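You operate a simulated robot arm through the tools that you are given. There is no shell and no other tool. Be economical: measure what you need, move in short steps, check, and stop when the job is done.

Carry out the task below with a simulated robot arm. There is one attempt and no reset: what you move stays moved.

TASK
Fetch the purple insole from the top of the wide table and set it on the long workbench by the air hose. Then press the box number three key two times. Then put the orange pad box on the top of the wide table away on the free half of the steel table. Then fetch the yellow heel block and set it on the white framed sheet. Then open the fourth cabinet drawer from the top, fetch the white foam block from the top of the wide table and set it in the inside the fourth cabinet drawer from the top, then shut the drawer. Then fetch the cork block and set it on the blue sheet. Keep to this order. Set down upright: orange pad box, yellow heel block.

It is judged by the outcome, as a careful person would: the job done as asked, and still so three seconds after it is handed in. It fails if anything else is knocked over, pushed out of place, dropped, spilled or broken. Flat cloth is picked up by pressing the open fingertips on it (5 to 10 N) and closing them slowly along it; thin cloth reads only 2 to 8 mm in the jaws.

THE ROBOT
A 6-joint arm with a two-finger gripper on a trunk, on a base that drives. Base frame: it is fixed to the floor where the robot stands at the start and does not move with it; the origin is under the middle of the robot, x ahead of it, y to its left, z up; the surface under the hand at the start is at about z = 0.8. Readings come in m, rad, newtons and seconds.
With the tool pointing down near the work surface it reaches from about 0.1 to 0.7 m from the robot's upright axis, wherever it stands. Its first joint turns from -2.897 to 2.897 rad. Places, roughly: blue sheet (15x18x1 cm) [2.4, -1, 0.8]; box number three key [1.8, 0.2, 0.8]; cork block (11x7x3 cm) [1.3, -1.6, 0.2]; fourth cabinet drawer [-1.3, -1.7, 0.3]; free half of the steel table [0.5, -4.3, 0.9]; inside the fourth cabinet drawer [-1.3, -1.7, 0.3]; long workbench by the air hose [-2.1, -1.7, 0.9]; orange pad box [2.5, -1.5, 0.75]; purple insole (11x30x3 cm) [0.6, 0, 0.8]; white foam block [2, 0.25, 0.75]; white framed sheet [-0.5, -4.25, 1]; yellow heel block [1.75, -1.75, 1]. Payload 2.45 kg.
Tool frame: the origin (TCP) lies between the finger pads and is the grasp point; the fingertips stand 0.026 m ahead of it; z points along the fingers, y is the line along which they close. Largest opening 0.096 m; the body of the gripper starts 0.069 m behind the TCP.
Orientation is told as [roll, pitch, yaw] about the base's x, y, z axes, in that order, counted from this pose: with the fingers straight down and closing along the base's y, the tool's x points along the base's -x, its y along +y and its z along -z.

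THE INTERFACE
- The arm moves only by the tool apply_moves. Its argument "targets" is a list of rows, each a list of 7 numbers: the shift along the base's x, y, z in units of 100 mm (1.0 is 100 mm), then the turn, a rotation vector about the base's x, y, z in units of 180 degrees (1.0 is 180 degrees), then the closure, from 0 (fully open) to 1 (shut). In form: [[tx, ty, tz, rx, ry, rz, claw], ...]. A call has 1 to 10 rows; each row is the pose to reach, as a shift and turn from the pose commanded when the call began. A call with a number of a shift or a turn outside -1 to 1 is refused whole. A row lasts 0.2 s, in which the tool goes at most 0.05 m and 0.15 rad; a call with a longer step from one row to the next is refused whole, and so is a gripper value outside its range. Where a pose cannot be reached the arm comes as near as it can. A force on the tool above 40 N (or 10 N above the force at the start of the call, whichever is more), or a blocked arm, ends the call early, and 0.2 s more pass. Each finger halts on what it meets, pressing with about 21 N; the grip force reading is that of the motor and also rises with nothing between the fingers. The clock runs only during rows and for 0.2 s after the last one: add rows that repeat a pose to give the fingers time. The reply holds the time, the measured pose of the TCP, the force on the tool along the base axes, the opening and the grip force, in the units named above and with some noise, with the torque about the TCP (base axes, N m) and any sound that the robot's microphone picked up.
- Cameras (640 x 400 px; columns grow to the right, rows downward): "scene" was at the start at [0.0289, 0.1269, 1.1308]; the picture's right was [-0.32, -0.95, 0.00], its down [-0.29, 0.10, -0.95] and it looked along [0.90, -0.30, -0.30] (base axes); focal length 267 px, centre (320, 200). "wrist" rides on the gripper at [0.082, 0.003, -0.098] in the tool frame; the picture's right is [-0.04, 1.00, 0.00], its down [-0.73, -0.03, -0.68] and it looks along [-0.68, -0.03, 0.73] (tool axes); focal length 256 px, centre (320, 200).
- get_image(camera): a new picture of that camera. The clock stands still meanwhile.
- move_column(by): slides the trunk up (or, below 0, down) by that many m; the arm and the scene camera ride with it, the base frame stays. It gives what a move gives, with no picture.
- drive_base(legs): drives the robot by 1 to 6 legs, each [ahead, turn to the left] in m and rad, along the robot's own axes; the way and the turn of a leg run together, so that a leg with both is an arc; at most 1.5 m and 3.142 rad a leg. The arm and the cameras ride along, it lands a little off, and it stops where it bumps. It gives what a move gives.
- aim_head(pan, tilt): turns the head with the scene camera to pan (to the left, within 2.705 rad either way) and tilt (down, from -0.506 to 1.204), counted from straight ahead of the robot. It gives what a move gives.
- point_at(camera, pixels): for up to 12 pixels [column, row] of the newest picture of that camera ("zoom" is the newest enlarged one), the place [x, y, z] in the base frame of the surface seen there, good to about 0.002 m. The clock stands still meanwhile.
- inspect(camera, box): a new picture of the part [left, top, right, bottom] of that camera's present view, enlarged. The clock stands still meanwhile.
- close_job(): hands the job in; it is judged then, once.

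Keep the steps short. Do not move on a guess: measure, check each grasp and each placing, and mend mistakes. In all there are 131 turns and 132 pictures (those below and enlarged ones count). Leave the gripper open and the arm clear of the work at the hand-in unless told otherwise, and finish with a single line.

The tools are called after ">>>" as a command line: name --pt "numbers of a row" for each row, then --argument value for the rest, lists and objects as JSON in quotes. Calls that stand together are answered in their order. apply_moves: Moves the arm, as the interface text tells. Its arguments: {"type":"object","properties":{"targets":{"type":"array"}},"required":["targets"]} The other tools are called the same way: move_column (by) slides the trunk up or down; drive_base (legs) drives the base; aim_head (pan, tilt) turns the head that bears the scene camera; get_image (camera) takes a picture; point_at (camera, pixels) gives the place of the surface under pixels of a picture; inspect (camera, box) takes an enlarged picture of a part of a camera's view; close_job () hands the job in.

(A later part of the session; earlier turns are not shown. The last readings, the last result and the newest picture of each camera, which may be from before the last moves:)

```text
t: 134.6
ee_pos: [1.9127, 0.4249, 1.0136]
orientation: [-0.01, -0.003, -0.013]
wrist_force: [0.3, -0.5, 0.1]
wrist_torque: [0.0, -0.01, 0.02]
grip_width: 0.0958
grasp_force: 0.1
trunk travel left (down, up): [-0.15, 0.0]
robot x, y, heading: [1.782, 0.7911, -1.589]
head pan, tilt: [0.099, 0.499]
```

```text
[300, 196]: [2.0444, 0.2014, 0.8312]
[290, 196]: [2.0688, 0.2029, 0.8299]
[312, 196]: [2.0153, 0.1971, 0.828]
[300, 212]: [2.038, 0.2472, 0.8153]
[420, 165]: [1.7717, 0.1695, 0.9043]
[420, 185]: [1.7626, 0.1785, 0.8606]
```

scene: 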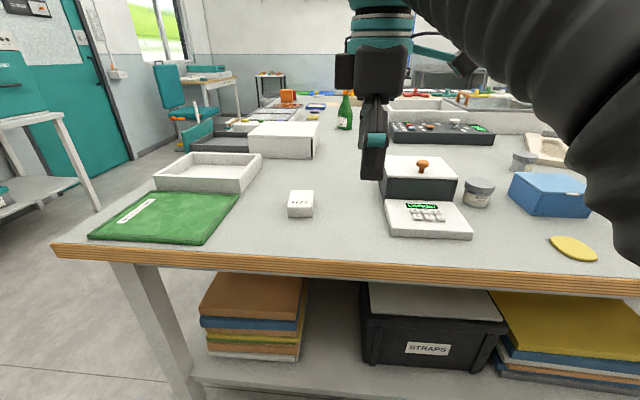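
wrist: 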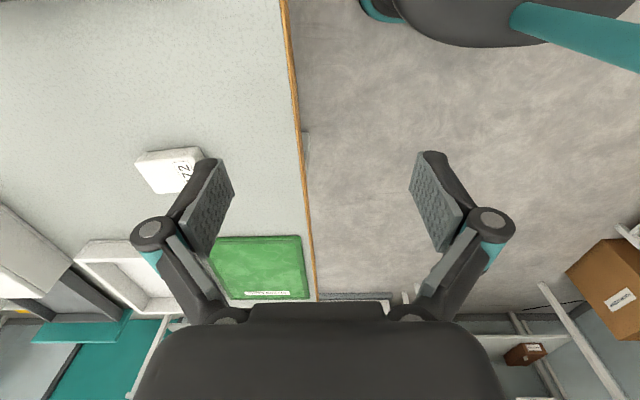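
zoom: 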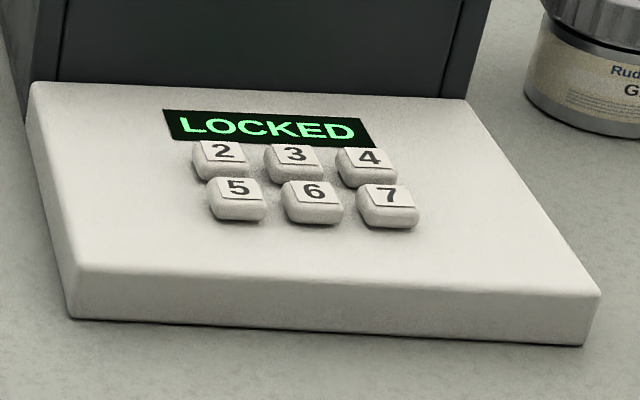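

Key 3 centre: (1.763, 0.243), top z 0.831; 24 mm pitch. I close the gripper and move above it in steps.

>>> apply_moves --pt "-0.3 -0.3 0 0 0 0.002 0.5" --pt "-0.6 -0.6 0 0 0 0.004 1" --pt "-0.8 -0.9 0 0 0 0.004 1" --pt "-1 -1 0 0 0 0.004 1"

>>> apply_moves --pt "-0.3 -0.5 -0.3 0 0 0 1" --pt "-0.5 -0.82 -0.6 0 0 0 1" --pt "-0.5 -0.82 -1 0 0 0 1" --pt "-0.5 -0.82 -1 0 0 0 1"

>>> get_image --camera "wrist"

```text
t: 135.6
ee_pos: [1.8143, 0.3246, 1.0083]
orientation: [-0.017, -0.004, 0.0]
wrist_force: [-0.9, 0.9, 0.1]
wrist_torque: [-0.03, -0.01, 0.02]
grip_width: 0.0002
grasp_force: 21.2
out of reach, approached as far as the arm can: row 3, 4
trunk travel left (down, up): [-0.15, 0.0]
robot x, y, heading: [1.7802, 0.7955, -1.58]
head pan, tilt: [0.099, 0.499]
```

```text
refused: row 1 steps farther than a row can; nothing moved
```

```text
100 pictures are left
```

wrist: 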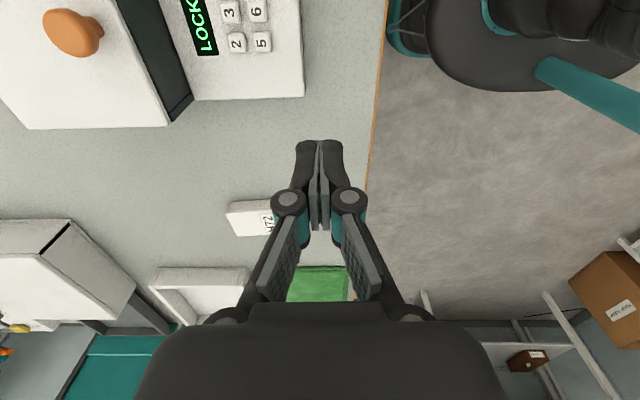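

>>> apply_moves --pt "-0.2 -0.3 -0.2 0 0 0 1" --pt "-0.4 -0.6 -0.4 0 0 0 1" --pt "-0.51 -0.815 -0.7 0 0 0 1" --pt "-0.51 -0.815 -1 0 0 0 1" --pt "-0.51 -0.815 -1 0 0 0 1"

>>> get_image --camera "wrist"

```text
t: 136.8
ee_pos: [1.7607, 0.2434, 0.9049]
orientation: [-0.01, -0.005, 0.0]
wrist_force: [-0.4, -0.7, -0.4]
wrist_torque: [0.0, -0.01, 0.01]
grip_width: 0.0
grasp_force: 20.9
trunk travel left (down, up): [-0.15, 0.0]
robot x, y, heading: [1.781, 0.7931, -1.583]
head pan, tilt: [0.099, 0.499]
```

```text
99 pictures are left
```

wrist: 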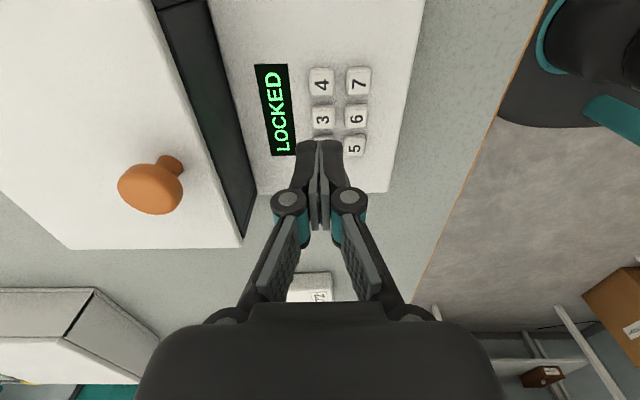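

>>> point_at --camera "wrist" --pixels '[[322, 112], [322, 122], [312, 118], [331, 118], [322, 85], [356, 115]]'

>>> apply_moves --pt "0.02 0 -0.2 0 0 0 1" --pt "0.02 0 -0.36 0 0 0 1" --pt "0.02 0 -0.36 0 0 0 1"

>>> get_image --camera "wrist"

```text
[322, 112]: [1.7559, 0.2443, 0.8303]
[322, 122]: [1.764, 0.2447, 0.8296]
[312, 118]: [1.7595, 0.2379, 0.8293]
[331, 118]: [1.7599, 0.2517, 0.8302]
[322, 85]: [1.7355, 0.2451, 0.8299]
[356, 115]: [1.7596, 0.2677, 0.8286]
```

```text
t: 137.6
ee_pos: [1.7627, 0.2438, 0.8708]
orientation: [-0.011, -0.001, -0.003]
wrist_force: [0.2, 0.7, 0.1]
wrist_torque: [-0.01, -0.01, -0.05]
grip_width: 0.0001
grasp_force: 20.9
trunk travel left (down, up): [-0.15, 0.0]
robot x, y, heading: [1.781, 0.7937, -1.583]
head pan, tilt: [0.099, 0.499]
```

```text
98 pictures are left
```

wrist: 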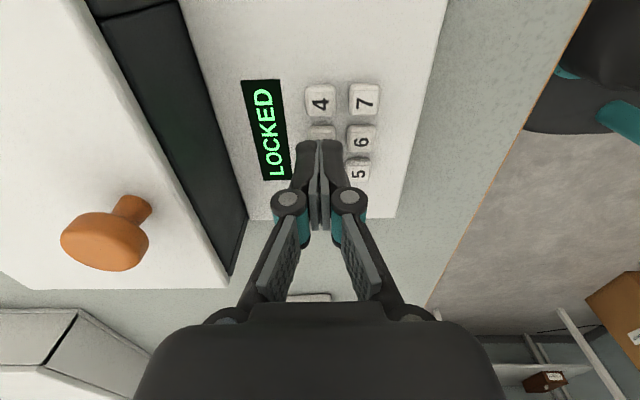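

Well aligned over key 3. I press slowly, watching force.

>>> apply_moves --pt "0 0 -0.1 0 0 0 1" --pt "0 0 -0.13 0 0 0 1" --pt "0 0 -0.15 0 0 0 1" --pt "0 0 -0.17 0 0 0 1"

```text
t: 138.6
ee_pos: [1.7639, 0.2431, 0.8543]
orientation: [-0.013, -0.003, 0.001]
wrist_force: [0.1, 0.0, 3.1]
wrist_torque: [0.0, 0.02, -0.01]
grip_width: 0.006
grasp_force: 28.6
trunk travel left (down, up): [-0.15, 0.0]
robot x, y, heading: [1.779, 0.7941, -1.582]
head pan, tilt: [0.099, 0.499]
heard: click
```

One click. I release and look at the display.

>>> apply_moves --pt "0 0 0.08 0 0 0 1" --pt "0 0 0.16 0 0 0 1" --pt "0 0 0.16 0 0 0 1"

>>> get_image --camera "wrist"

```text
t: 139.4
ee_pos: [1.7634, 0.2446, 0.8707]
orientation: [-0.01, -0.003, -0.001]
wrist_force: [-0.3, -0.3, -0.2]
wrist_torque: [-0.01, 0.01, -0.02]
grip_width: 0.0001
grasp_force: 28.7
trunk travel left (down, up): [-0.15, 0.0]
robot x, y, heading: [1.7804, 0.7965, -1.581]
head pan, tilt: [0.099, 0.499]
```

```text
97 pictures are left
```

wrist: 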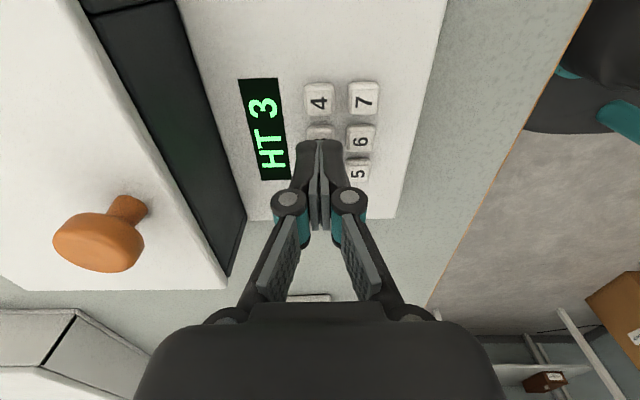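

The display reads "HT 3". I press a second time.

>>> apply_moves --pt "0 0 -0.1 0 0 0 1" --pt "0 0 -0.13 0 0 0 1" --pt "0 0 -0.15 0 0 0 1" --pt "0 0 -0.165 0 0 0 1"

>>> apply_moves --pt "0 0 0.08 0 0 0 1" --pt "0 0 0.3 0 0 0 1" --pt "0 0 0.6 0 0 0 1" --pt "0 0 0.6 0 0 0 1"

>>> get_image --camera "wrist"

```text
t: 140.4
ee_pos: [1.7652, 0.2448, 0.8539]
orientation: [-0.012, -0.003, 0.001]
wrist_force: [-0.3, 1.3, 2.7]
wrist_torque: [0.04, 0.01, 0.01]
grip_width: 0.0057
grasp_force: 29.3
trunk travel left (down, up): [-0.15, 0.0]
robot x, y, heading: [1.7809, 0.793, -1.586]
head pan, tilt: [0.099, 0.499]
heard: click
```

```text
t: 141.4
ee_pos: [1.7651, 0.2442, 0.9129]
orientation: [-0.012, -0.003, 0.0]
wrist_force: [-0.4, 0.0, 0.5]
wrist_torque: [0.01, -0.01, 0.0]
grip_width: 0.0
grasp_force: 28.2
trunk travel left (down, up): [-0.15, 0.0]
robot x, y, heading: [1.786, 0.7952, -1.586]
head pan, tilt: [0.099, 0.499]
```

```text
96 pictures are left
```

wrist: 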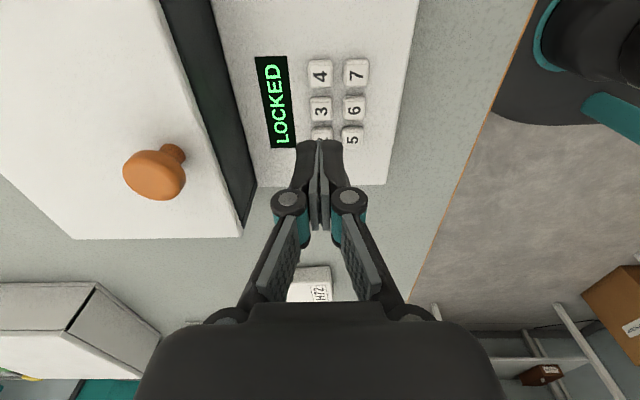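

Two clicks heard, display ran through "HT 3". Now I retract the arm and look for the orange pad box near (2.5, −1.5).

>>> apply_moves --pt "0 0.2 0.3 0 0 0 0.8" --pt "0 0.5 0.6 0 0 0 0.5" --pt "0 0.9 0.9 0 0 0 0" --pt "0 1 0.9 0 0 0 0"

>>> apply_moves --pt "0.1 0.4 0 0 0 0 0" --pt "0.2 0.7 0 0 0 0 0"

>>> aim_head --pan 0.3 --tilt 0.3

>>> get_image --camera "scene"

>>> inspect --camera "scene" --box '[220, 110, 480, 270]'

```text
t: 142.4
ee_pos: [1.7616, 0.3445, 1.0035]
orientation: [-0.011, -0.003, 0.0]
wrist_force: [0.1, -0.3, -0.1]
wrist_torque: [0.02, 0.01, -0.06]
grip_width: 0.096
grasp_force: 0.0
trunk travel left (down, up): [-0.15, 0.0]
robot x, y, heading: [1.7807, 0.7909, -1.584]
head pan, tilt: [0.099, 0.499]
```

```text
t: 143.0
ee_pos: [1.782, 0.4147, 1.0024]
orientation: [-0.011, -0.003, 0.002]
wrist_force: [0.1, -0.3, -0.2]
wrist_torque: [0.05, 0.01, 0.02]
grip_width: 0.0959
grasp_force: 0.1
trunk travel left (down, up): [-0.15, 0.0]
robot x, y, heading: [1.7836, 0.794, -1.582]
head pan, tilt: [0.099, 0.499]
```

```text
t: 143.8
ee_pos: [1.7831, 0.4146, 1.0035]
orientation: [-0.011, -0.003, 0.0]
wrist_force: [-0.3, -0.8, 0.4]
wrist_torque: [0.02, -0.03, 0.0]
grip_width: 0.096
grasp_force: 0.0
trunk travel left (down, up): [-0.15, 0.0]
robot x, y, heading: [1.781, 0.7939, -1.58]
head pan, tilt: [0.3, 0.3]
```

```text
95 pictures are left
```

scene: 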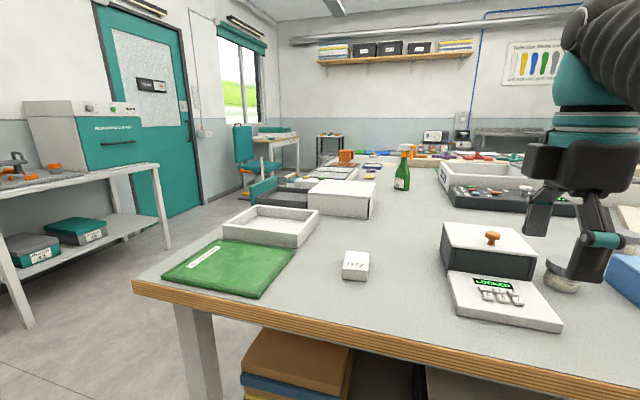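

```text
2.46 times, centred on (350, 190) of scene
```

zoom: 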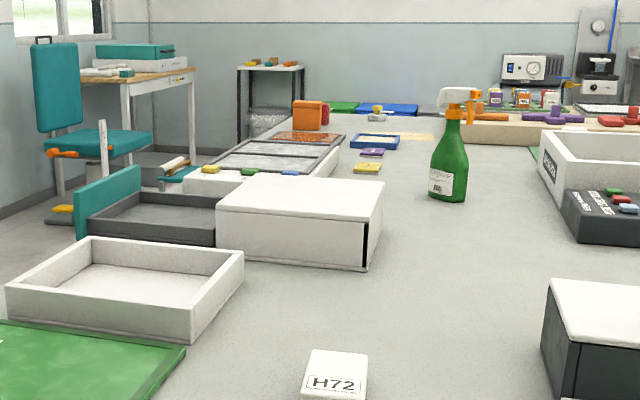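

The orange upright box is at zoom (307, 115). I measure it and the table's far edges, plus the floor path at the east side.

>>> point_at --camera "zoom" --pixels '[[307, 115], [295, 125], [325, 115], [375, 142], [300, 138], [365, 168], [265, 160], [90, 190], [110, 140], [60, 215]]'

>>> point_at --camera "scene" --pixels '[[160, 270], [140, 285], [165, 240], [250, 165], [100, 240], [250, 195], [225, 200]]'

```text
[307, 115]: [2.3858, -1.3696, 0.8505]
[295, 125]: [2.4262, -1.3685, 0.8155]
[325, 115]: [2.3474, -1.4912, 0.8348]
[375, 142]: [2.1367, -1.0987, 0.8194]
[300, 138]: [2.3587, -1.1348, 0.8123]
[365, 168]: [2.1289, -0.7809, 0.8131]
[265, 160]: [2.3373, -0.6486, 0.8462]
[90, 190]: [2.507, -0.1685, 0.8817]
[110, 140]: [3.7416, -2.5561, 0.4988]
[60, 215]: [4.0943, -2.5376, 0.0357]
```

```text
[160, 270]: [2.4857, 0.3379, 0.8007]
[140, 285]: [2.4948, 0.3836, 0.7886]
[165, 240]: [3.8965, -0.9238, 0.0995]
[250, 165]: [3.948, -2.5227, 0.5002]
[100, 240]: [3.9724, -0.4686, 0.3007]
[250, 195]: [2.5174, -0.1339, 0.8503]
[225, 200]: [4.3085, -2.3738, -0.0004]
```

I go around the east end: turn left, drive to x≈3.05, turn right along −y.

>>> drive_base --legs '[[0, 1.58], [1.27, 0], [0, -1.571]]'

>>> aim_head --pan 0 --tilt 0.4

>>> get_image --camera "scene"

```text
t: 157.8
ee_pos: [3.054, 0.386, 1.0031]
orientation: [-0.012, -0.004, -0.019]
wrist_force: [0.9, -0.2, 0.7]
wrist_torque: [-0.01, -0.02, -0.01]
grip_width: 0.0958
grasp_force: 0.0
trunk travel left (down, up): [-0.15, 0.0]
robot x, y, heading: [3.059, 0.7652, -1.601]
head pan, tilt: [0.3, 0.3]
```

```text
t: 158.6
ee_pos: [3.0531, 0.3863, 1.0032]
orientation: [-0.01, -0.005, -0.017]
wrist_force: [-0.7, -0.4, -0.1]
wrist_torque: [-0.03, -0.05, -0.04]
grip_width: 0.0962
grasp_force: 0.1
trunk travel left (down, up): [-0.15, 0.0]
robot x, y, heading: [3.0613, 0.7613, -1.6]
head pan, tilt: [0.0, 0.4]
```

```text
93 pictures are left
```

scene: 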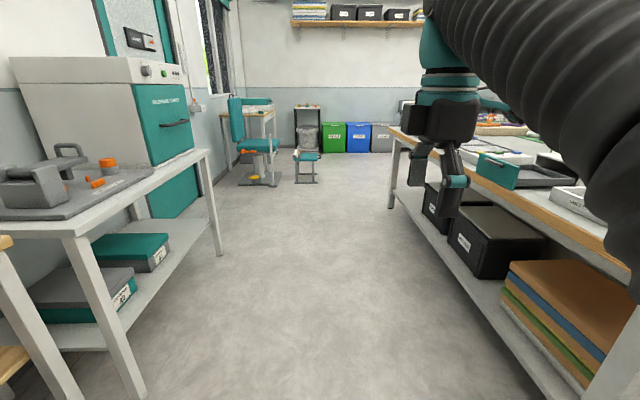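

The aisle is clear to past y=−1.4. I drive there and turn right to face the orange box.

>>> drive_base --legs '[[1.5, 0], [0.67, 0], [0, -1.54]]'

>>> aim_head --pan 0.1 --tilt 0.5

>>> get_image --camera "scene"

>>> get_image --camera "wrist"

```text
t: 173.1
ee_pos: [2.6274, -1.4062, 1.0041]
orientation: [-0.01, -0.003, -1.556]
wrist_force: [0.7, -0.4, -0.8]
wrist_torque: [0.01, 0.0, 0.02]
grip_width: 0.0961
grasp_force: 0.1
trunk travel left (down, up): [-0.15, 0.0]
robot x, y, heading: [3.0057, -1.3989, -3.137]
head pan, tilt: [0.0, 0.4]
```

```text
t: 173.8
ee_pos: [2.6275, -1.4046, 1.0034]
orientation: [-0.011, -0.001, -1.558]
wrist_force: [-0.6, 0.4, 0.2]
wrist_torque: [0.01, 0.03, -0.01]
grip_width: 0.0963
grasp_force: 0.0
trunk travel left (down, up): [-0.15, 0.0]
robot x, y, heading: [3.0055, -1.3979, -3.14]
head pan, tilt: [0.099, 0.499]
```

```text
92 pictures are left
```

scene: 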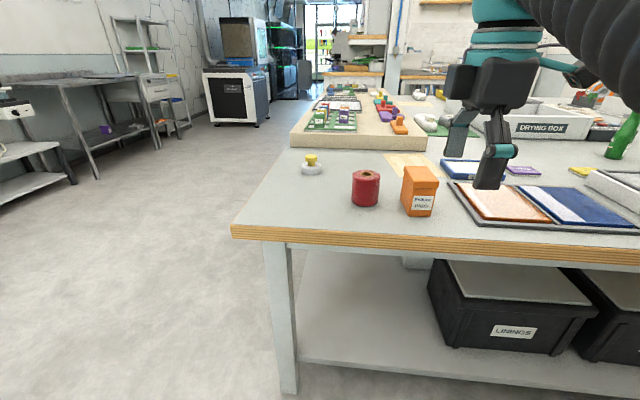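

```text
91 pictures are left
```

wrist: 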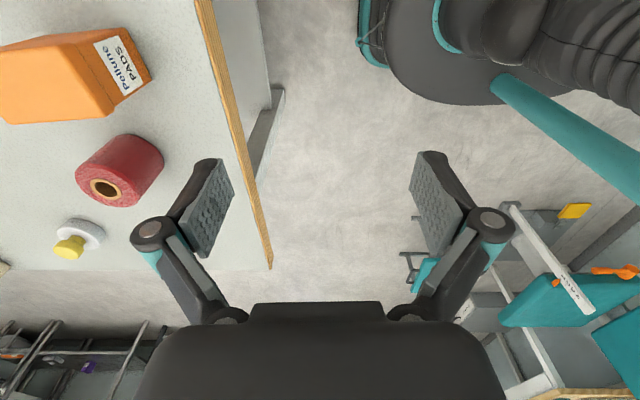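

The orange box stands at scene (420,190). I measure its corners, top, and neighbours.

>>> inspect --camera "scene" --box '[340, 150, 460, 225]'

>>> point_at --camera "wrist" --pixels '[[122, 30], [148, 80], [80, 36], [110, 108], [100, 70], [10, 80], [50, 45], [60, 115], [130, 160]]'

```text
5.33 times, centred on (400, 188) of scene
```

zoom: 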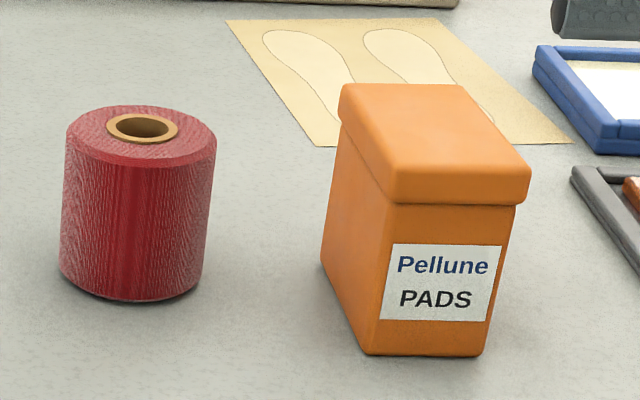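

```text
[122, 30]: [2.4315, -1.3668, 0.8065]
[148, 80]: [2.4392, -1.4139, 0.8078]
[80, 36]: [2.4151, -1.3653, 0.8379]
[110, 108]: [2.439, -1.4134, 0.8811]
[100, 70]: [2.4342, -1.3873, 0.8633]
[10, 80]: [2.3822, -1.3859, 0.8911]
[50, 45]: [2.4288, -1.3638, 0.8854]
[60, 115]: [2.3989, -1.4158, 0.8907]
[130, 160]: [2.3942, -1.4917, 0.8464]
```

>>> point_at --camera "zoom" --pixels '[[348, 95], [470, 92], [525, 170], [393, 170], [390, 200], [525, 200], [372, 345], [480, 350], [330, 260], [420, 300], [440, 130], [205, 200]]'

```text
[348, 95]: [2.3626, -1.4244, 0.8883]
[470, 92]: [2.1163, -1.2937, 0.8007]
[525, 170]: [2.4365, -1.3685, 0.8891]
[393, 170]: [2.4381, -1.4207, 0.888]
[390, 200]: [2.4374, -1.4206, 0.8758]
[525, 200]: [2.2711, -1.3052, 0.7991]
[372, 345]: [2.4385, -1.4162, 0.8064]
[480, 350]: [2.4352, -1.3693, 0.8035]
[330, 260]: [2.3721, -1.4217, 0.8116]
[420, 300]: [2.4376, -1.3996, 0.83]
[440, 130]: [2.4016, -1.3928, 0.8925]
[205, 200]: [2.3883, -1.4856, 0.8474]
```

Box: centre (2.40, −1.393), 5.6 cm wide along y, top z 0.89, with a lid; I'll grip the body under the lid at z≈0.838. First I turn the hand −90°.

>>> apply_moves --pt "0 0.01 0 0 0 -0.047 0" --pt "0 0.02 0 0 0 -0.094 0" --pt "-0.1 0.03 0 0 0 -0.141 0" --pt "-0.2 0.04 0 0 0 -0.188 0" --pt "-0.3 0.05 0 0 0 -0.235 0" --pt "-0.4 0.06 0 0 0 -0.282 0" --pt "-0.5 0.07 0 0 0 -0.329 0" --pt "-0.6 0.08 0 0 0 -0.376 0" --pt "-0.8 0.09 0 0 0 -0.423 0" --pt "-1.0 0.1 0 0 0 -0.47 0"

>>> apply_moves --pt "-0.4 0 0 0 0 -0.034 0" --pt "-0.8 0 0 0 0 -0.034 0" --pt "-1.0 0 0 0 0 -0.034 0" --pt "-1.0 0 0 0 0 -0.034 0"

>>> get_image --camera "wrist"

```text
t: 176.0
ee_pos: [2.5272, -1.396, 1.0028]
orientation: [-0.012, -0.004, -3.035]
wrist_force: [0.4, 0.0, -0.1]
wrist_torque: [0.0, 0.04, 0.03]
grip_width: 0.0959
grasp_force: 0.1
trunk travel left (down, up): [-0.15, 0.0]
robot x, y, heading: [3.0076, -1.4006, -3.141]
head pan, tilt: [0.099, 0.499]
```

```text
t: 177.0
ee_pos: [2.4429, -1.3976, 0.9733]
orientation: [-0.01, -0.006, -3.141]
wrist_force: [-0.2, -0.3, 0.8]
wrist_torque: [0.03, 0.01, 0.01]
grip_width: 0.0961
grasp_force: 0.1
out of reach, approached as far as the arm can: row 1, 2, 3, 4
trunk travel left (down, up): [-0.15, 0.0]
robot x, y, heading: [3.0075, -1.4002, -3.137]
head pan, tilt: [0.099, 0.499]
```

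```text
89 pictures are left
```

wrist: 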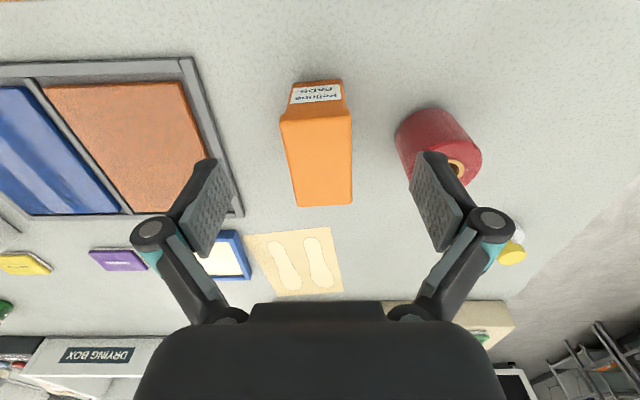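

>>> apply_moves --pt "-0.1 0.03 -0.3 0 0 0 0" --pt "-0.27 0.03 -0.6 0 0 0 0" --pt "-0.27 0.03 -0.65 0 0 0 0"

>>> get_image --camera "wrist"

```text
t: 177.8
ee_pos: [2.4147, -1.3932, 0.9102]
orientation: [-0.012, -0.003, -3.14]
wrist_force: [0.3, -0.4, -0.2]
wrist_torque: [-0.01, 0.01, -0.02]
grip_width: 0.0959
grasp_force: 0.1
trunk travel left (down, up): [-0.15, 0.0]
robot x, y, heading: [3.0077, -1.3999, -3.146]
head pan, tilt: [0.099, 0.499]
```

```text
88 pictures are left
```

wrist: 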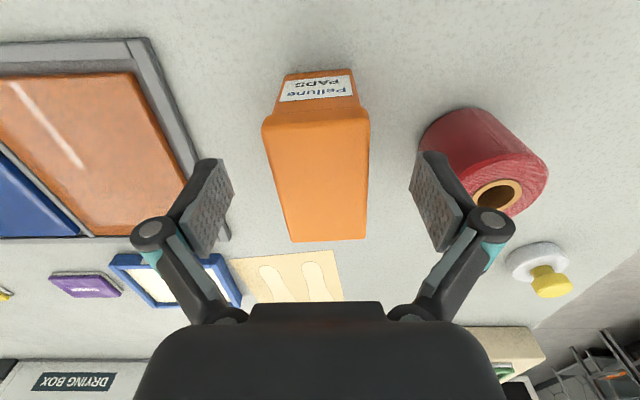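

Aligned over the box; the roll on the right leaves about 3 cm. I descend with the jaws slightly narrowed.

>>> apply_moves --pt "-0.1 0 -0.2 0 0 0 0.15" --pt "-0.12 0 -0.45 0 0 0 0.15" --pt "-0.12 0 -0.72 0 0 0 0.15" --pt "-0.12 0 -0.72 0 0 0 0.15"

>>> get_image --camera "wrist"

```text
t: 178.8
ee_pos: [2.4017, -1.393, 0.8365]
orientation: [-0.008, -0.003, -3.14]
wrist_force: [0.0, -1.1, -0.3]
wrist_torque: [0.0, -0.01, 0.04]
grip_width: 0.0816
grasp_force: 0.1
trunk travel left (down, up): [-0.15, 0.0]
robot x, y, heading: [3.0097, -1.3998, -3.134]
head pan, tilt: [0.099, 0.499]
```

```text
87 pictures are left
```

wrist: 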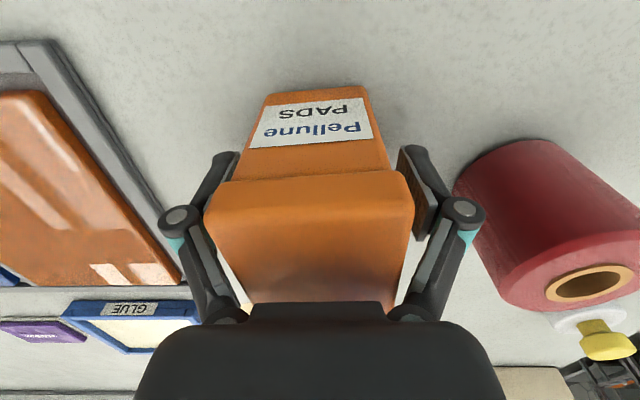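

>>> apply_moves --pt "0 0 0 0 0 0 0.3" --pt "0 0 0 0 0 0 0.5" --pt "0 0 0 0 0 0 0.8" --pt "0 0 0 0 0 0 1" --pt "0 0 0 0 0 0 1"

>>> apply_moves --pt "0 0 0.1 0 0 0 1" --pt "0 0 0.3 0 0 0 1" --pt "0.1 0 0.6 0 0 0 1" --pt "0.2 0 0.9 0 0 0 1"

>>> get_image --camera "wrist"

```text
t: 180.0
ee_pos: [2.4018, -1.3932, 0.8395]
orientation: [-0.009, -0.007, -3.14]
wrist_force: [-5.6, 0.3, 30.1]
wrist_torque: [0.04, -0.19, 0.27]
grip_width: 0.0672
grasp_force: 20.8
trunk travel left (down, up): [-0.15, 0.0]
robot x, y, heading: [3.0062, -1.3978, -3.141]
head pan, tilt: [0.099, 0.499]
```

```text
t: 181.0
ee_pos: [2.4199, -1.3937, 0.927]
orientation: [-0.011, -0.001, -3.139]
wrist_force: [0.0, 0.1, -1.6]
wrist_torque: [0.03, -0.03, 0.02]
grip_width: 0.0554
grasp_force: 20.8
trunk travel left (down, up): [-0.15, 0.0]
robot x, y, heading: [3.0056, -1.3943, -3.14]
head pan, tilt: [0.099, 0.499]
```

```text
86 pictures are left
```

wrist: 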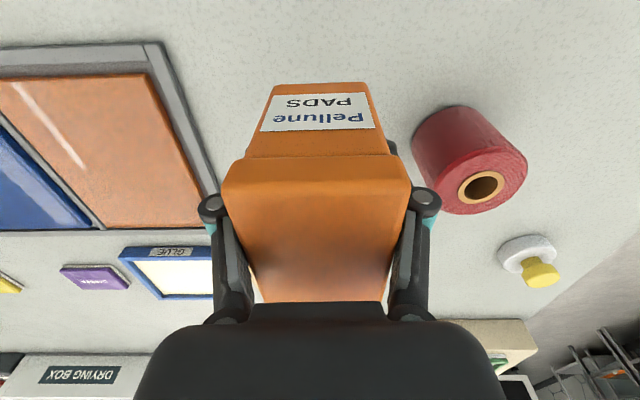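

The box is held (55 mm, body). I retract the arm and look left along the route to the steel table.

>>> apply_moves --pt "0.4 0 0.2 0 0 0 1" --pt "0.8 0 0.5 0 0 0 1" --pt "1.0 0 0.8 0 0 0 1"

>>> apply_moves --pt "0.4 0 0 0 0 0 1" --pt "0.8 0 0 0 0 0 1" --pt "1.0 0 0.0 0 0 0 1"

>>> aim_head --pan 0.9 --tilt 0.35

>>> get_image --camera "scene"

>>> point_at --camera "scene" --pixels '[[330, 200], [380, 140], [300, 150], [470, 150], [560, 140], [600, 260]]'

```text
t: 181.8
ee_pos: [2.5227, -1.3947, 1.0017]
orientation: [-0.01, -0.005, -3.14]
wrist_force: [-0.8, 0.4, -1.5]
wrist_torque: [-0.01, -0.05, -0.01]
grip_width: 0.0549
grasp_force: 20.8
out of reach, approached as far as the arm can: row 3
trunk travel left (down, up): [-0.15, 0.0]
robot x, y, heading: [3.0078, -1.3981, -3.142]
head pan, tilt: [0.099, 0.499]
```

```text
t: 182.6
ee_pos: [2.623, -1.3933, 1.0011]
orientation: [-0.008, -0.002, -3.139]
wrist_force: [-0.6, 0.6, -2.1]
wrist_torque: [0.0, -0.05, 0.03]
grip_width: 0.0548
grasp_force: 21.0
trunk travel left (down, up): [-0.15, 0.0]
robot x, y, heading: [3.0042, -1.3982, -3.137]
head pan, tilt: [0.099, 0.499]
```

```text
t: 183.7
ee_pos: [2.6236, -1.3932, 1.002]
orientation: [-0.009, 0.0, -3.14]
wrist_force: [0.4, -0.2, -1.6]
wrist_torque: [-0.02, -0.02, -0.02]
grip_width: 0.0543
grasp_force: 20.7
trunk travel left (down, up): [-0.15, 0.0]
robot x, y, heading: [3.0054, -1.3985, -3.144]
head pan, tilt: [0.901, 0.351]
```

```text
85 pictures are left
```

scene: 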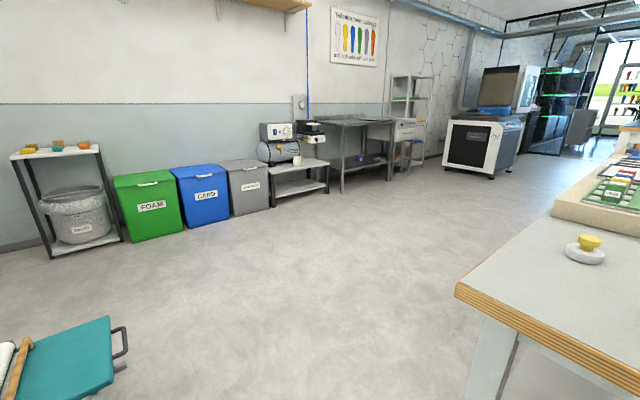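

```text
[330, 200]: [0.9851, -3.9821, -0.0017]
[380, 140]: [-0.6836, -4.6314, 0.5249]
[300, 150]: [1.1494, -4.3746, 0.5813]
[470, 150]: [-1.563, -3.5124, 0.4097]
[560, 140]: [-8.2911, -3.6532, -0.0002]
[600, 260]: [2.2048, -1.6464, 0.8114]
```

>>> point_at --camera "scene" --pixels '[[100, 330], [60, 370], [120, 335], [120, 370], [460, 290], [470, 395], [30, 340]]'

>>> aim_head --pan 1.5 --tilt 0.6

>>> get_image --camera "scene"

```text
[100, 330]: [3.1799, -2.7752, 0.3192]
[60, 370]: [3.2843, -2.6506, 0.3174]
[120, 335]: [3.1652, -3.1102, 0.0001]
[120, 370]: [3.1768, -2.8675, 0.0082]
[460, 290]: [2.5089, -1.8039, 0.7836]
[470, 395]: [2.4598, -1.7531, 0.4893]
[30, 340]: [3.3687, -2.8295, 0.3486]
```

```text
t: 184.7
ee_pos: [2.6246, -1.3935, 1.0018]
orientation: [-0.011, -0.003, -3.141]
wrist_force: [-0.2, -0.2, -1.5]
wrist_torque: [-0.02, -0.05, 0.03]
grip_width: 0.0543
grasp_force: 21.6
trunk travel left (down, up): [-0.15, 0.0]
robot x, y, heading: [3.0034, -1.3973, -3.141]
head pan, tilt: [1.499, 0.6]
```

```text
84 pictures are left
```

scene: 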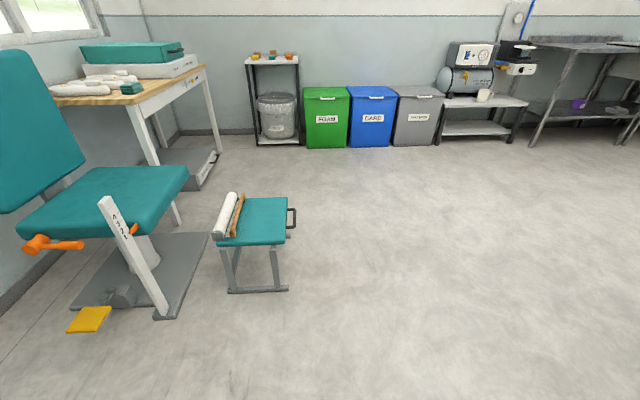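

Route: −y past the table corner (2.5, −1.8) while keeping left of the stool (3.17, −2.65), then diagonally to near the steel table.

>>> drive_base --legs '[[0, 1.39], [0.85, 0], [0, -0.9], [1.2, 0], [1.15, 0], [0, 1.08]]'

>>> aim_head --pan 0.1 --tilt 0.45

>>> get_image --camera "scene"

```text
t: 208.7
ee_pos: [0.7734, -3.6867, 1.0011]
orientation: [-0.01, -0.002, -1.584]
wrist_force: [0.5, 0.3, -1.7]
wrist_torque: [0.02, 0.03, 0.04]
grip_width: 0.0519
grasp_force: 21.1
trunk travel left (down, up): [-0.15, 0.0]
robot x, y, heading: [0.7832, -3.305, -1.585]
head pan, tilt: [1.499, 0.6]
```

```text
t: 210.2
ee_pos: [0.7734, -3.687, 1.0018]
orientation: [-0.01, -0.001, -1.585]
wrist_force: [0.2, 0.6, -2.1]
wrist_torque: [0.01, -0.01, -0.01]
grip_width: 0.0521
grasp_force: 21.2
trunk travel left (down, up): [-0.15, 0.0]
robot x, y, heading: [0.7835, -3.306, -1.58]
head pan, tilt: [0.099, 0.45]
```

```text
83 pictures are left
```

scene: 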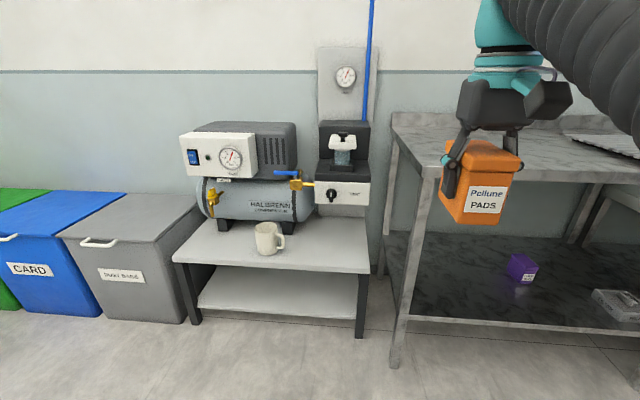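

>>> inspect --camera "scene" --box '[380, 90, 640, 250]'

>>> get_image --camera "wrist"

```text
2.46 times, centred on (510, 170) of scene
```

zoom: 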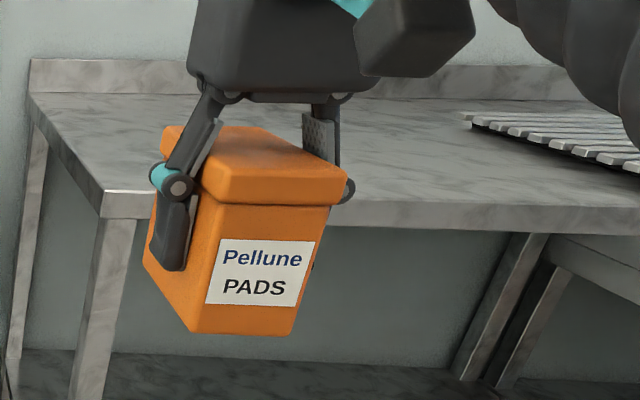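

```text
81 pictures are left
```

wrist: 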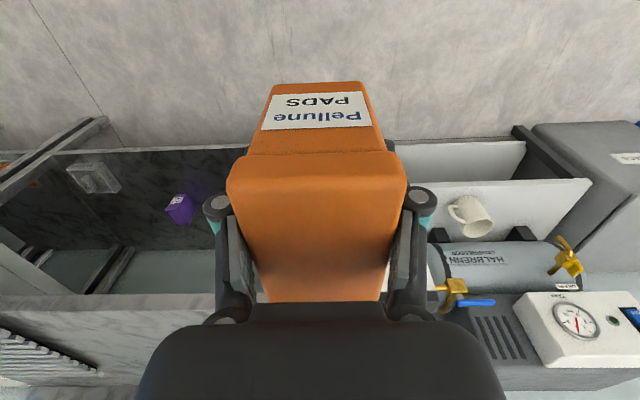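

The box hangs straight. The left part of the steel table is free (the ribbed rack occupies the right). I measure the table.

>>> point_at --camera "scene" --pixels '[[400, 120], [425, 168], [540, 160], [560, 140], [600, 170], [575, 135], [630, 155], [450, 120], [590, 120]]'

>>> aim_head --pan -0.5 --tilt 0.45

>>> get_image --camera "scene"

```text
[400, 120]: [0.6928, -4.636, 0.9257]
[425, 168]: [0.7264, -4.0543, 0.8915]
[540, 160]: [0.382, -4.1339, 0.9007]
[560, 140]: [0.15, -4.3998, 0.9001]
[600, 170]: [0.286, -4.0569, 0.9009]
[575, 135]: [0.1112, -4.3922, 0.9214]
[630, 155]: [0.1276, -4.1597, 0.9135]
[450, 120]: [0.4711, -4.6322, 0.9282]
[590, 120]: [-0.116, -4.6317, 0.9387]
```

```text
t: 211.2
ee_pos: [0.7746, -3.6872, 1.0013]
orientation: [-0.012, -0.002, -1.585]
wrist_force: [0.3, -0.2, -1.4]
wrist_torque: [0.03, 0.0, -0.01]
grip_width: 0.0517
grasp_force: 21.1
trunk travel left (down, up): [-0.15, 0.0]
robot x, y, heading: [0.7857, -3.3066, -1.591]
head pan, tilt: [-0.499, 0.45]
```

```text
80 pictures are left
```

scene: 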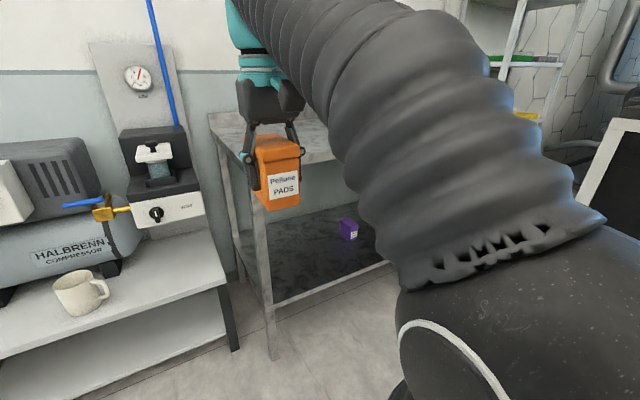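

Table top z=0.90, free area x 0.2–0.7, y −4.05…−4.6. I reposition to about (0.5, −3.63) facing it.

>>> drive_base --legs '[[0, -0.69], [0.42, 0], [0, 0.69]]'

>>> apply_moves --pt "0 -0.4 0 0 0 0 1" --pt "0 -0.8 0 0 0 0 1" --pt "0 -1.0 0 0 0 0 1" --pt "0 -1.0 0 0 0 0 1"

>>> aim_head --pan 0 --tilt 0.45

>>> get_image --camera "scene"

```text
t: 217.5
ee_pos: [0.5082, -4.0098, 1.0017]
orientation: [-0.011, -0.001, -1.579]
wrist_force: [0.3, -0.2, -1.8]
wrist_torque: [0.01, -0.02, 0.02]
grip_width: 0.052
grasp_force: 21.0
trunk travel left (down, up): [-0.15, 0.0]
robot x, y, heading: [0.5156, -3.6227, -1.582]
head pan, tilt: [-0.499, 0.45]
```

```text
t: 218.5
ee_pos: [0.5083, -4.1114, 1.001]
orientation: [-0.011, -0.003, -1.58]
wrist_force: [0.3, 0.5, -1.6]
wrist_torque: [0.01, 0.0, -0.02]
grip_width: 0.0518
grasp_force: 20.9
trunk travel left (down, up): [-0.15, 0.0]
robot x, y, heading: [0.517, -3.6269, -1.577]
head pan, tilt: [-0.499, 0.45]
```

```text
t: 219.4
ee_pos: [0.5085, -4.1097, 1.0013]
orientation: [-0.011, -0.004, -1.58]
wrist_force: [0.4, 0.0, -1.5]
wrist_torque: [0.04, 0.01, -0.02]
grip_width: 0.0518
grasp_force: 21.0
trunk travel left (down, up): [-0.15, 0.0]
robot x, y, heading: [0.5152, -3.6248, -1.585]
head pan, tilt: [0.0, 0.45]
```

```text
79 pictures are left
```

scene: 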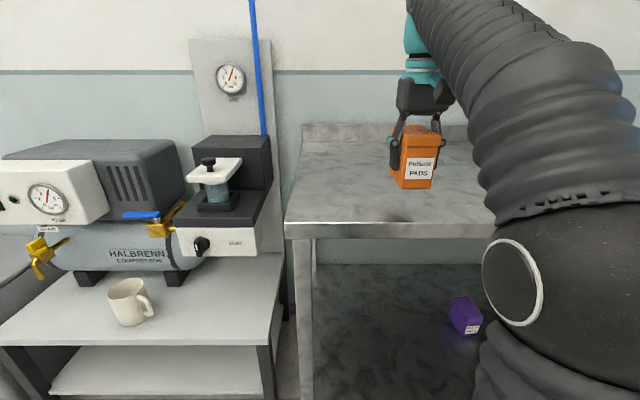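

Above the free half. I move in to y≈−4.22 and lower step by step.

>>> apply_moves --pt "0 -0.4 -0.05 0 0 0 1" --pt "0 -0.8 -0.2 0 0 0 1" --pt "0 -1.0 -0.3 0 0 0 1" --pt "0 -1.0 -0.4 0 0 0 1" --pt "0 -1.0 -0.45 0 0 0 1"

>>> point_at --camera "scene" --pixels '[[350, 170]]'

>>> inspect --camera "scene" --box '[340, 90, 500, 190]'

```text
t: 220.6
ee_pos: [0.5083, -4.2111, 0.9572]
orientation: [-0.011, -0.004, -1.581]
wrist_force: [-0.3, -0.3, -1.4]
wrist_torque: [0.07, 0.0, 0.03]
grip_width: 0.0518
grasp_force: 20.7
out of reach, approached as far as the arm can: row 1, 2, 3
trunk travel left (down, up): [-0.15, 0.0]
robot x, y, heading: [0.5193, -3.6265, -1.579]
head pan, tilt: [0.0, 0.45]
```

```text
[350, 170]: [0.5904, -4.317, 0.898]
```

```text
4.00 times, centred on (420, 140) of scene
```

zoom: 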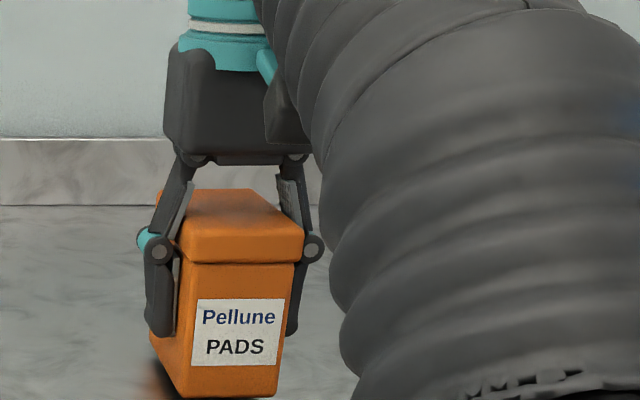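

>>> point_at --camera "zoom" --pixels '[[235, 392], [185, 388], [240, 230], [210, 210], [240, 300]]'

>>> apply_moves --pt "0 0 -0.05 0 0 0 1" --pt "0 0 -0.1 0 0 0 1"

```text
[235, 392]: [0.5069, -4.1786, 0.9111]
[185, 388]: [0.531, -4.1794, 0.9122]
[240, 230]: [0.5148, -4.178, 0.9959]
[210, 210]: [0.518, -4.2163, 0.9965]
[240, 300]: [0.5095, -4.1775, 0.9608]
```

```text
t: 221.2
ee_pos: [0.5078, -4.2095, 0.9501]
orientation: [-0.012, -0.011, -1.58]
wrist_force: [-3.1, -8.3, 34.5]
wrist_torque: [0.54, -0.44, -0.07]
grip_width: 0.0527
grasp_force: 20.8
trunk travel left (down, up): [-0.15, 0.0]
robot x, y, heading: [0.5134, -3.63, -1.584]
head pan, tilt: [0.0, 0.45]
```

It touched the table (34 N). I ease up 4 mm and open.

>>> apply_moves --pt "0 0 0.05 0 0 0 1" --pt "0 0 0.05 0 0 0 0.6" --pt "0 0 0.05 0 0 0 0.4" --pt "0 0 0.05 0 0 0 0.2" --pt "0 0 0.05 0 0 0 0.1" --pt "0 0 0.05 0 0 0 0.0" --pt "0 0 0.05 0 0 0 0.0"

>>> get_image --camera "wrist"

>>> get_image --camera "scene"

```text
t: 222.8
ee_pos: [0.5094, -4.2118, 0.9516]
orientation: [-0.01, -0.001, -1.578]
wrist_force: [-0.9, 0.4, -0.4]
wrist_torque: [0.01, 0.03, 0.04]
grip_width: 0.096
grasp_force: 0.2
trunk travel left (down, up): [-0.15, 0.0]
robot x, y, heading: [0.5196, -3.6285, -1.576]
head pan, tilt: [0.0, 0.45]
```

```text
77 pictures are left
```

wrist: 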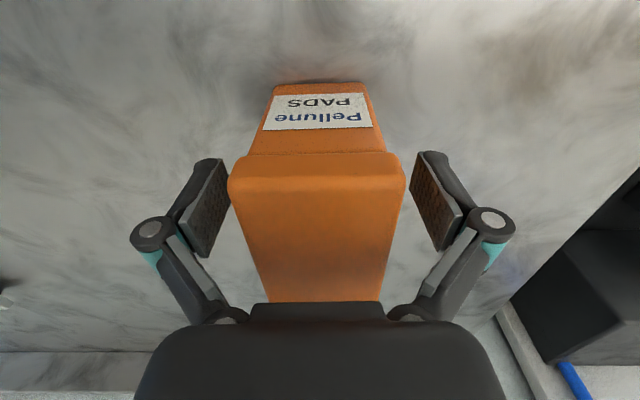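

```text
76 pictures are left
```

scene: 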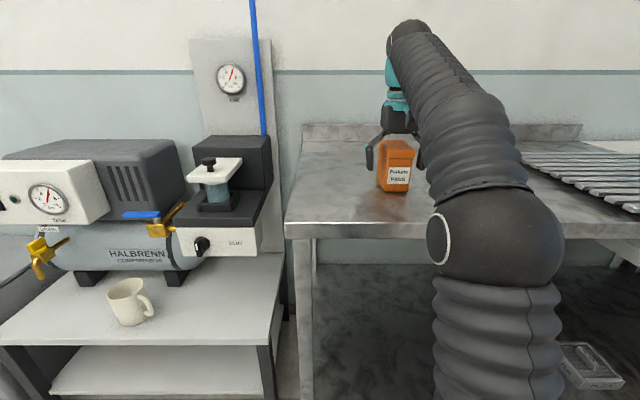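

The box stands upright. I withdraw straight back (+y), fingers flanking the box.

>>> apply_moves --pt "0 0.2 0.02 0 0 0 0" --pt "0 0.4 0.05 0 0 0 0" --pt "0 0.6 0.05 0 0 0 0" --pt "0 0.8 0.1 0 0 0 0" --pt "0 1.0 0.1 0 0 0 0"

>>> apply_moves --pt "0 0.4 0.2 0 0 0 0" --pt "0 0.8 0.4 0 0 0 0" --pt "0 1.0 0.4 0 0 0 0"

>>> get_image --camera "scene"

```text
t: 224.0
ee_pos: [0.5079, -4.1114, 0.9601]
orientation: [-0.011, -0.001, -1.579]
wrist_force: [-0.3, -0.3, -0.3]
wrist_torque: [0.01, -0.03, 0.0]
grip_width: 0.096
grasp_force: 0.1
trunk travel left (down, up): [-0.15, 0.0]
robot x, y, heading: [0.5142, -3.6291, -1.578]
head pan, tilt: [0.0, 0.45]
```

```text
t: 224.8
ee_pos: [0.5086, -4.0121, 1.0013]
orientation: [-0.011, -0.003, -1.58]
wrist_force: [0.2, -0.6, -0.1]
wrist_torque: [0.04, 0.0, -0.02]
grip_width: 0.0959
grasp_force: 0.0
trunk travel left (down, up): [-0.15, 0.0]
robot x, y, heading: [0.5174, -3.6297, -1.577]
head pan, tilt: [0.0, 0.45]
```

```text
75 pictures are left
```

scene: 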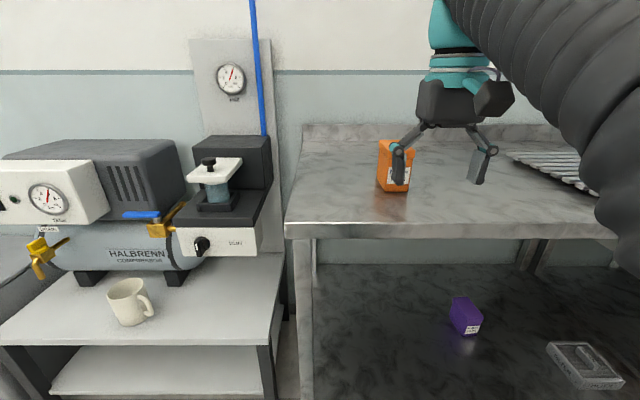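

Good. While here I look right towards the white framed sheet (−0.5, −4.25, 1), then toward the wide table behind.

>>> aim_head --pan -0.85 --tilt 0.4

>>> get_image --camera "scene"

>>> aim_head --pan 2.3 --tilt 0.2

>>> get_image --camera "scene"

```text
t: 226.0
ee_pos: [0.5088, -4.0117, 1.0016]
orientation: [-0.011, -0.001, -1.579]
wrist_force: [0.1, -0.2, 0.0]
wrist_torque: [-0.01, 0.01, 0.01]
grip_width: 0.0961
grasp_force: 0.0
trunk travel left (down, up): [-0.15, 0.0]
robot x, y, heading: [0.5175, -3.6266, -1.581]
head pan, tilt: [-0.85, 0.4]
```

```text
74 pictures are left
```

scene: 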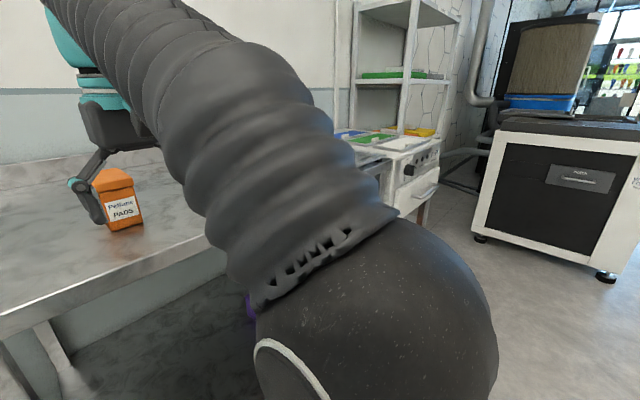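

```text
t: 228.7
ee_pos: [0.51, -4.0116, 1.0005]
orientation: [-0.009, -0.002, -1.58]
wrist_force: [0.8, 0.0, 0.0]
wrist_torque: [0.03, 0.0, -0.03]
grip_width: 0.0958
grasp_force: 0.1
trunk travel left (down, up): [-0.15, 0.0]
robot x, y, heading: [0.5137, -3.6253, -1.585]
head pan, tilt: [2.3, 0.201]
```

```text
73 pictures are left
```

scene: 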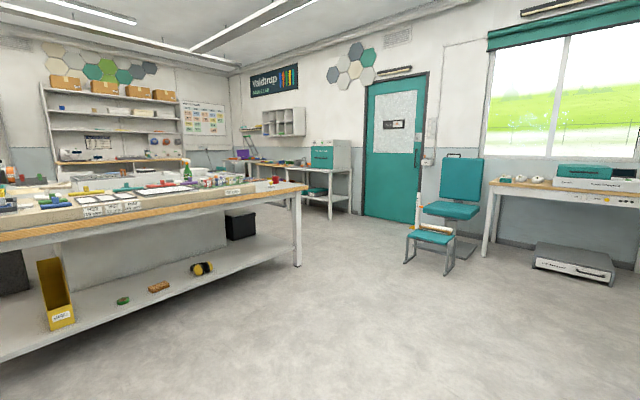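

The sheets lie on top of the oven unit; the cork block is on the wide table's lower shelf (158, 287). I drive to the south side of the wide table near x=1.75.

>>> drive_base --legs '[[-0.3, 0], [0, 2.2], [1.48, 0], [0, 0.95]]'

>>> aim_head --pan 0.1 --tilt 0.45

>>> get_image --camera "scene"

```text
t: 245.2
ee_pos: [1.742, -2.1141, 1.0015]
orientation: [-0.012, -0.002, 1.556]
wrist_force: [-0.1, -0.2, 0.3]
wrist_torque: [0.02, -0.02, 0.01]
grip_width: 0.0959
grasp_force: 0.2
trunk travel left (down, up): [-0.15, 0.0]
robot x, y, heading: [1.7363, -2.4978, 1.56]
head pan, tilt: [2.3, 0.201]
```

```text
t: 247.3
ee_pos: [1.7432, -2.1144, 1.0015]
orientation: [-0.01, -0.003, 1.558]
wrist_force: [-0.6, -0.8, -0.5]
wrist_torque: [0.0, -0.01, 0.02]
grip_width: 0.0961
grasp_force: 0.0
trunk travel left (down, up): [-0.15, 0.0]
robot x, y, heading: [1.7323, -2.4992, 1.556]
head pan, tilt: [0.099, 0.45]
```

```text
72 pictures are left
```

scene: 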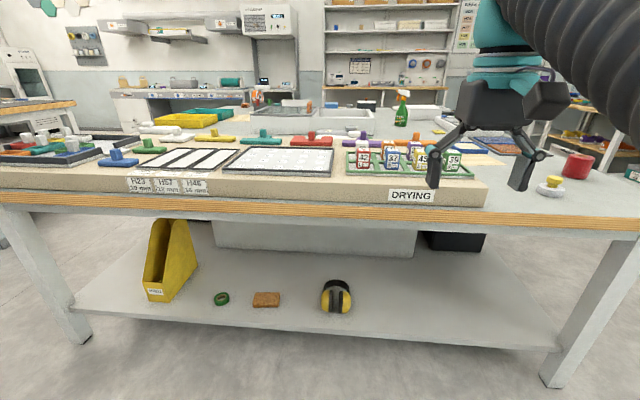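

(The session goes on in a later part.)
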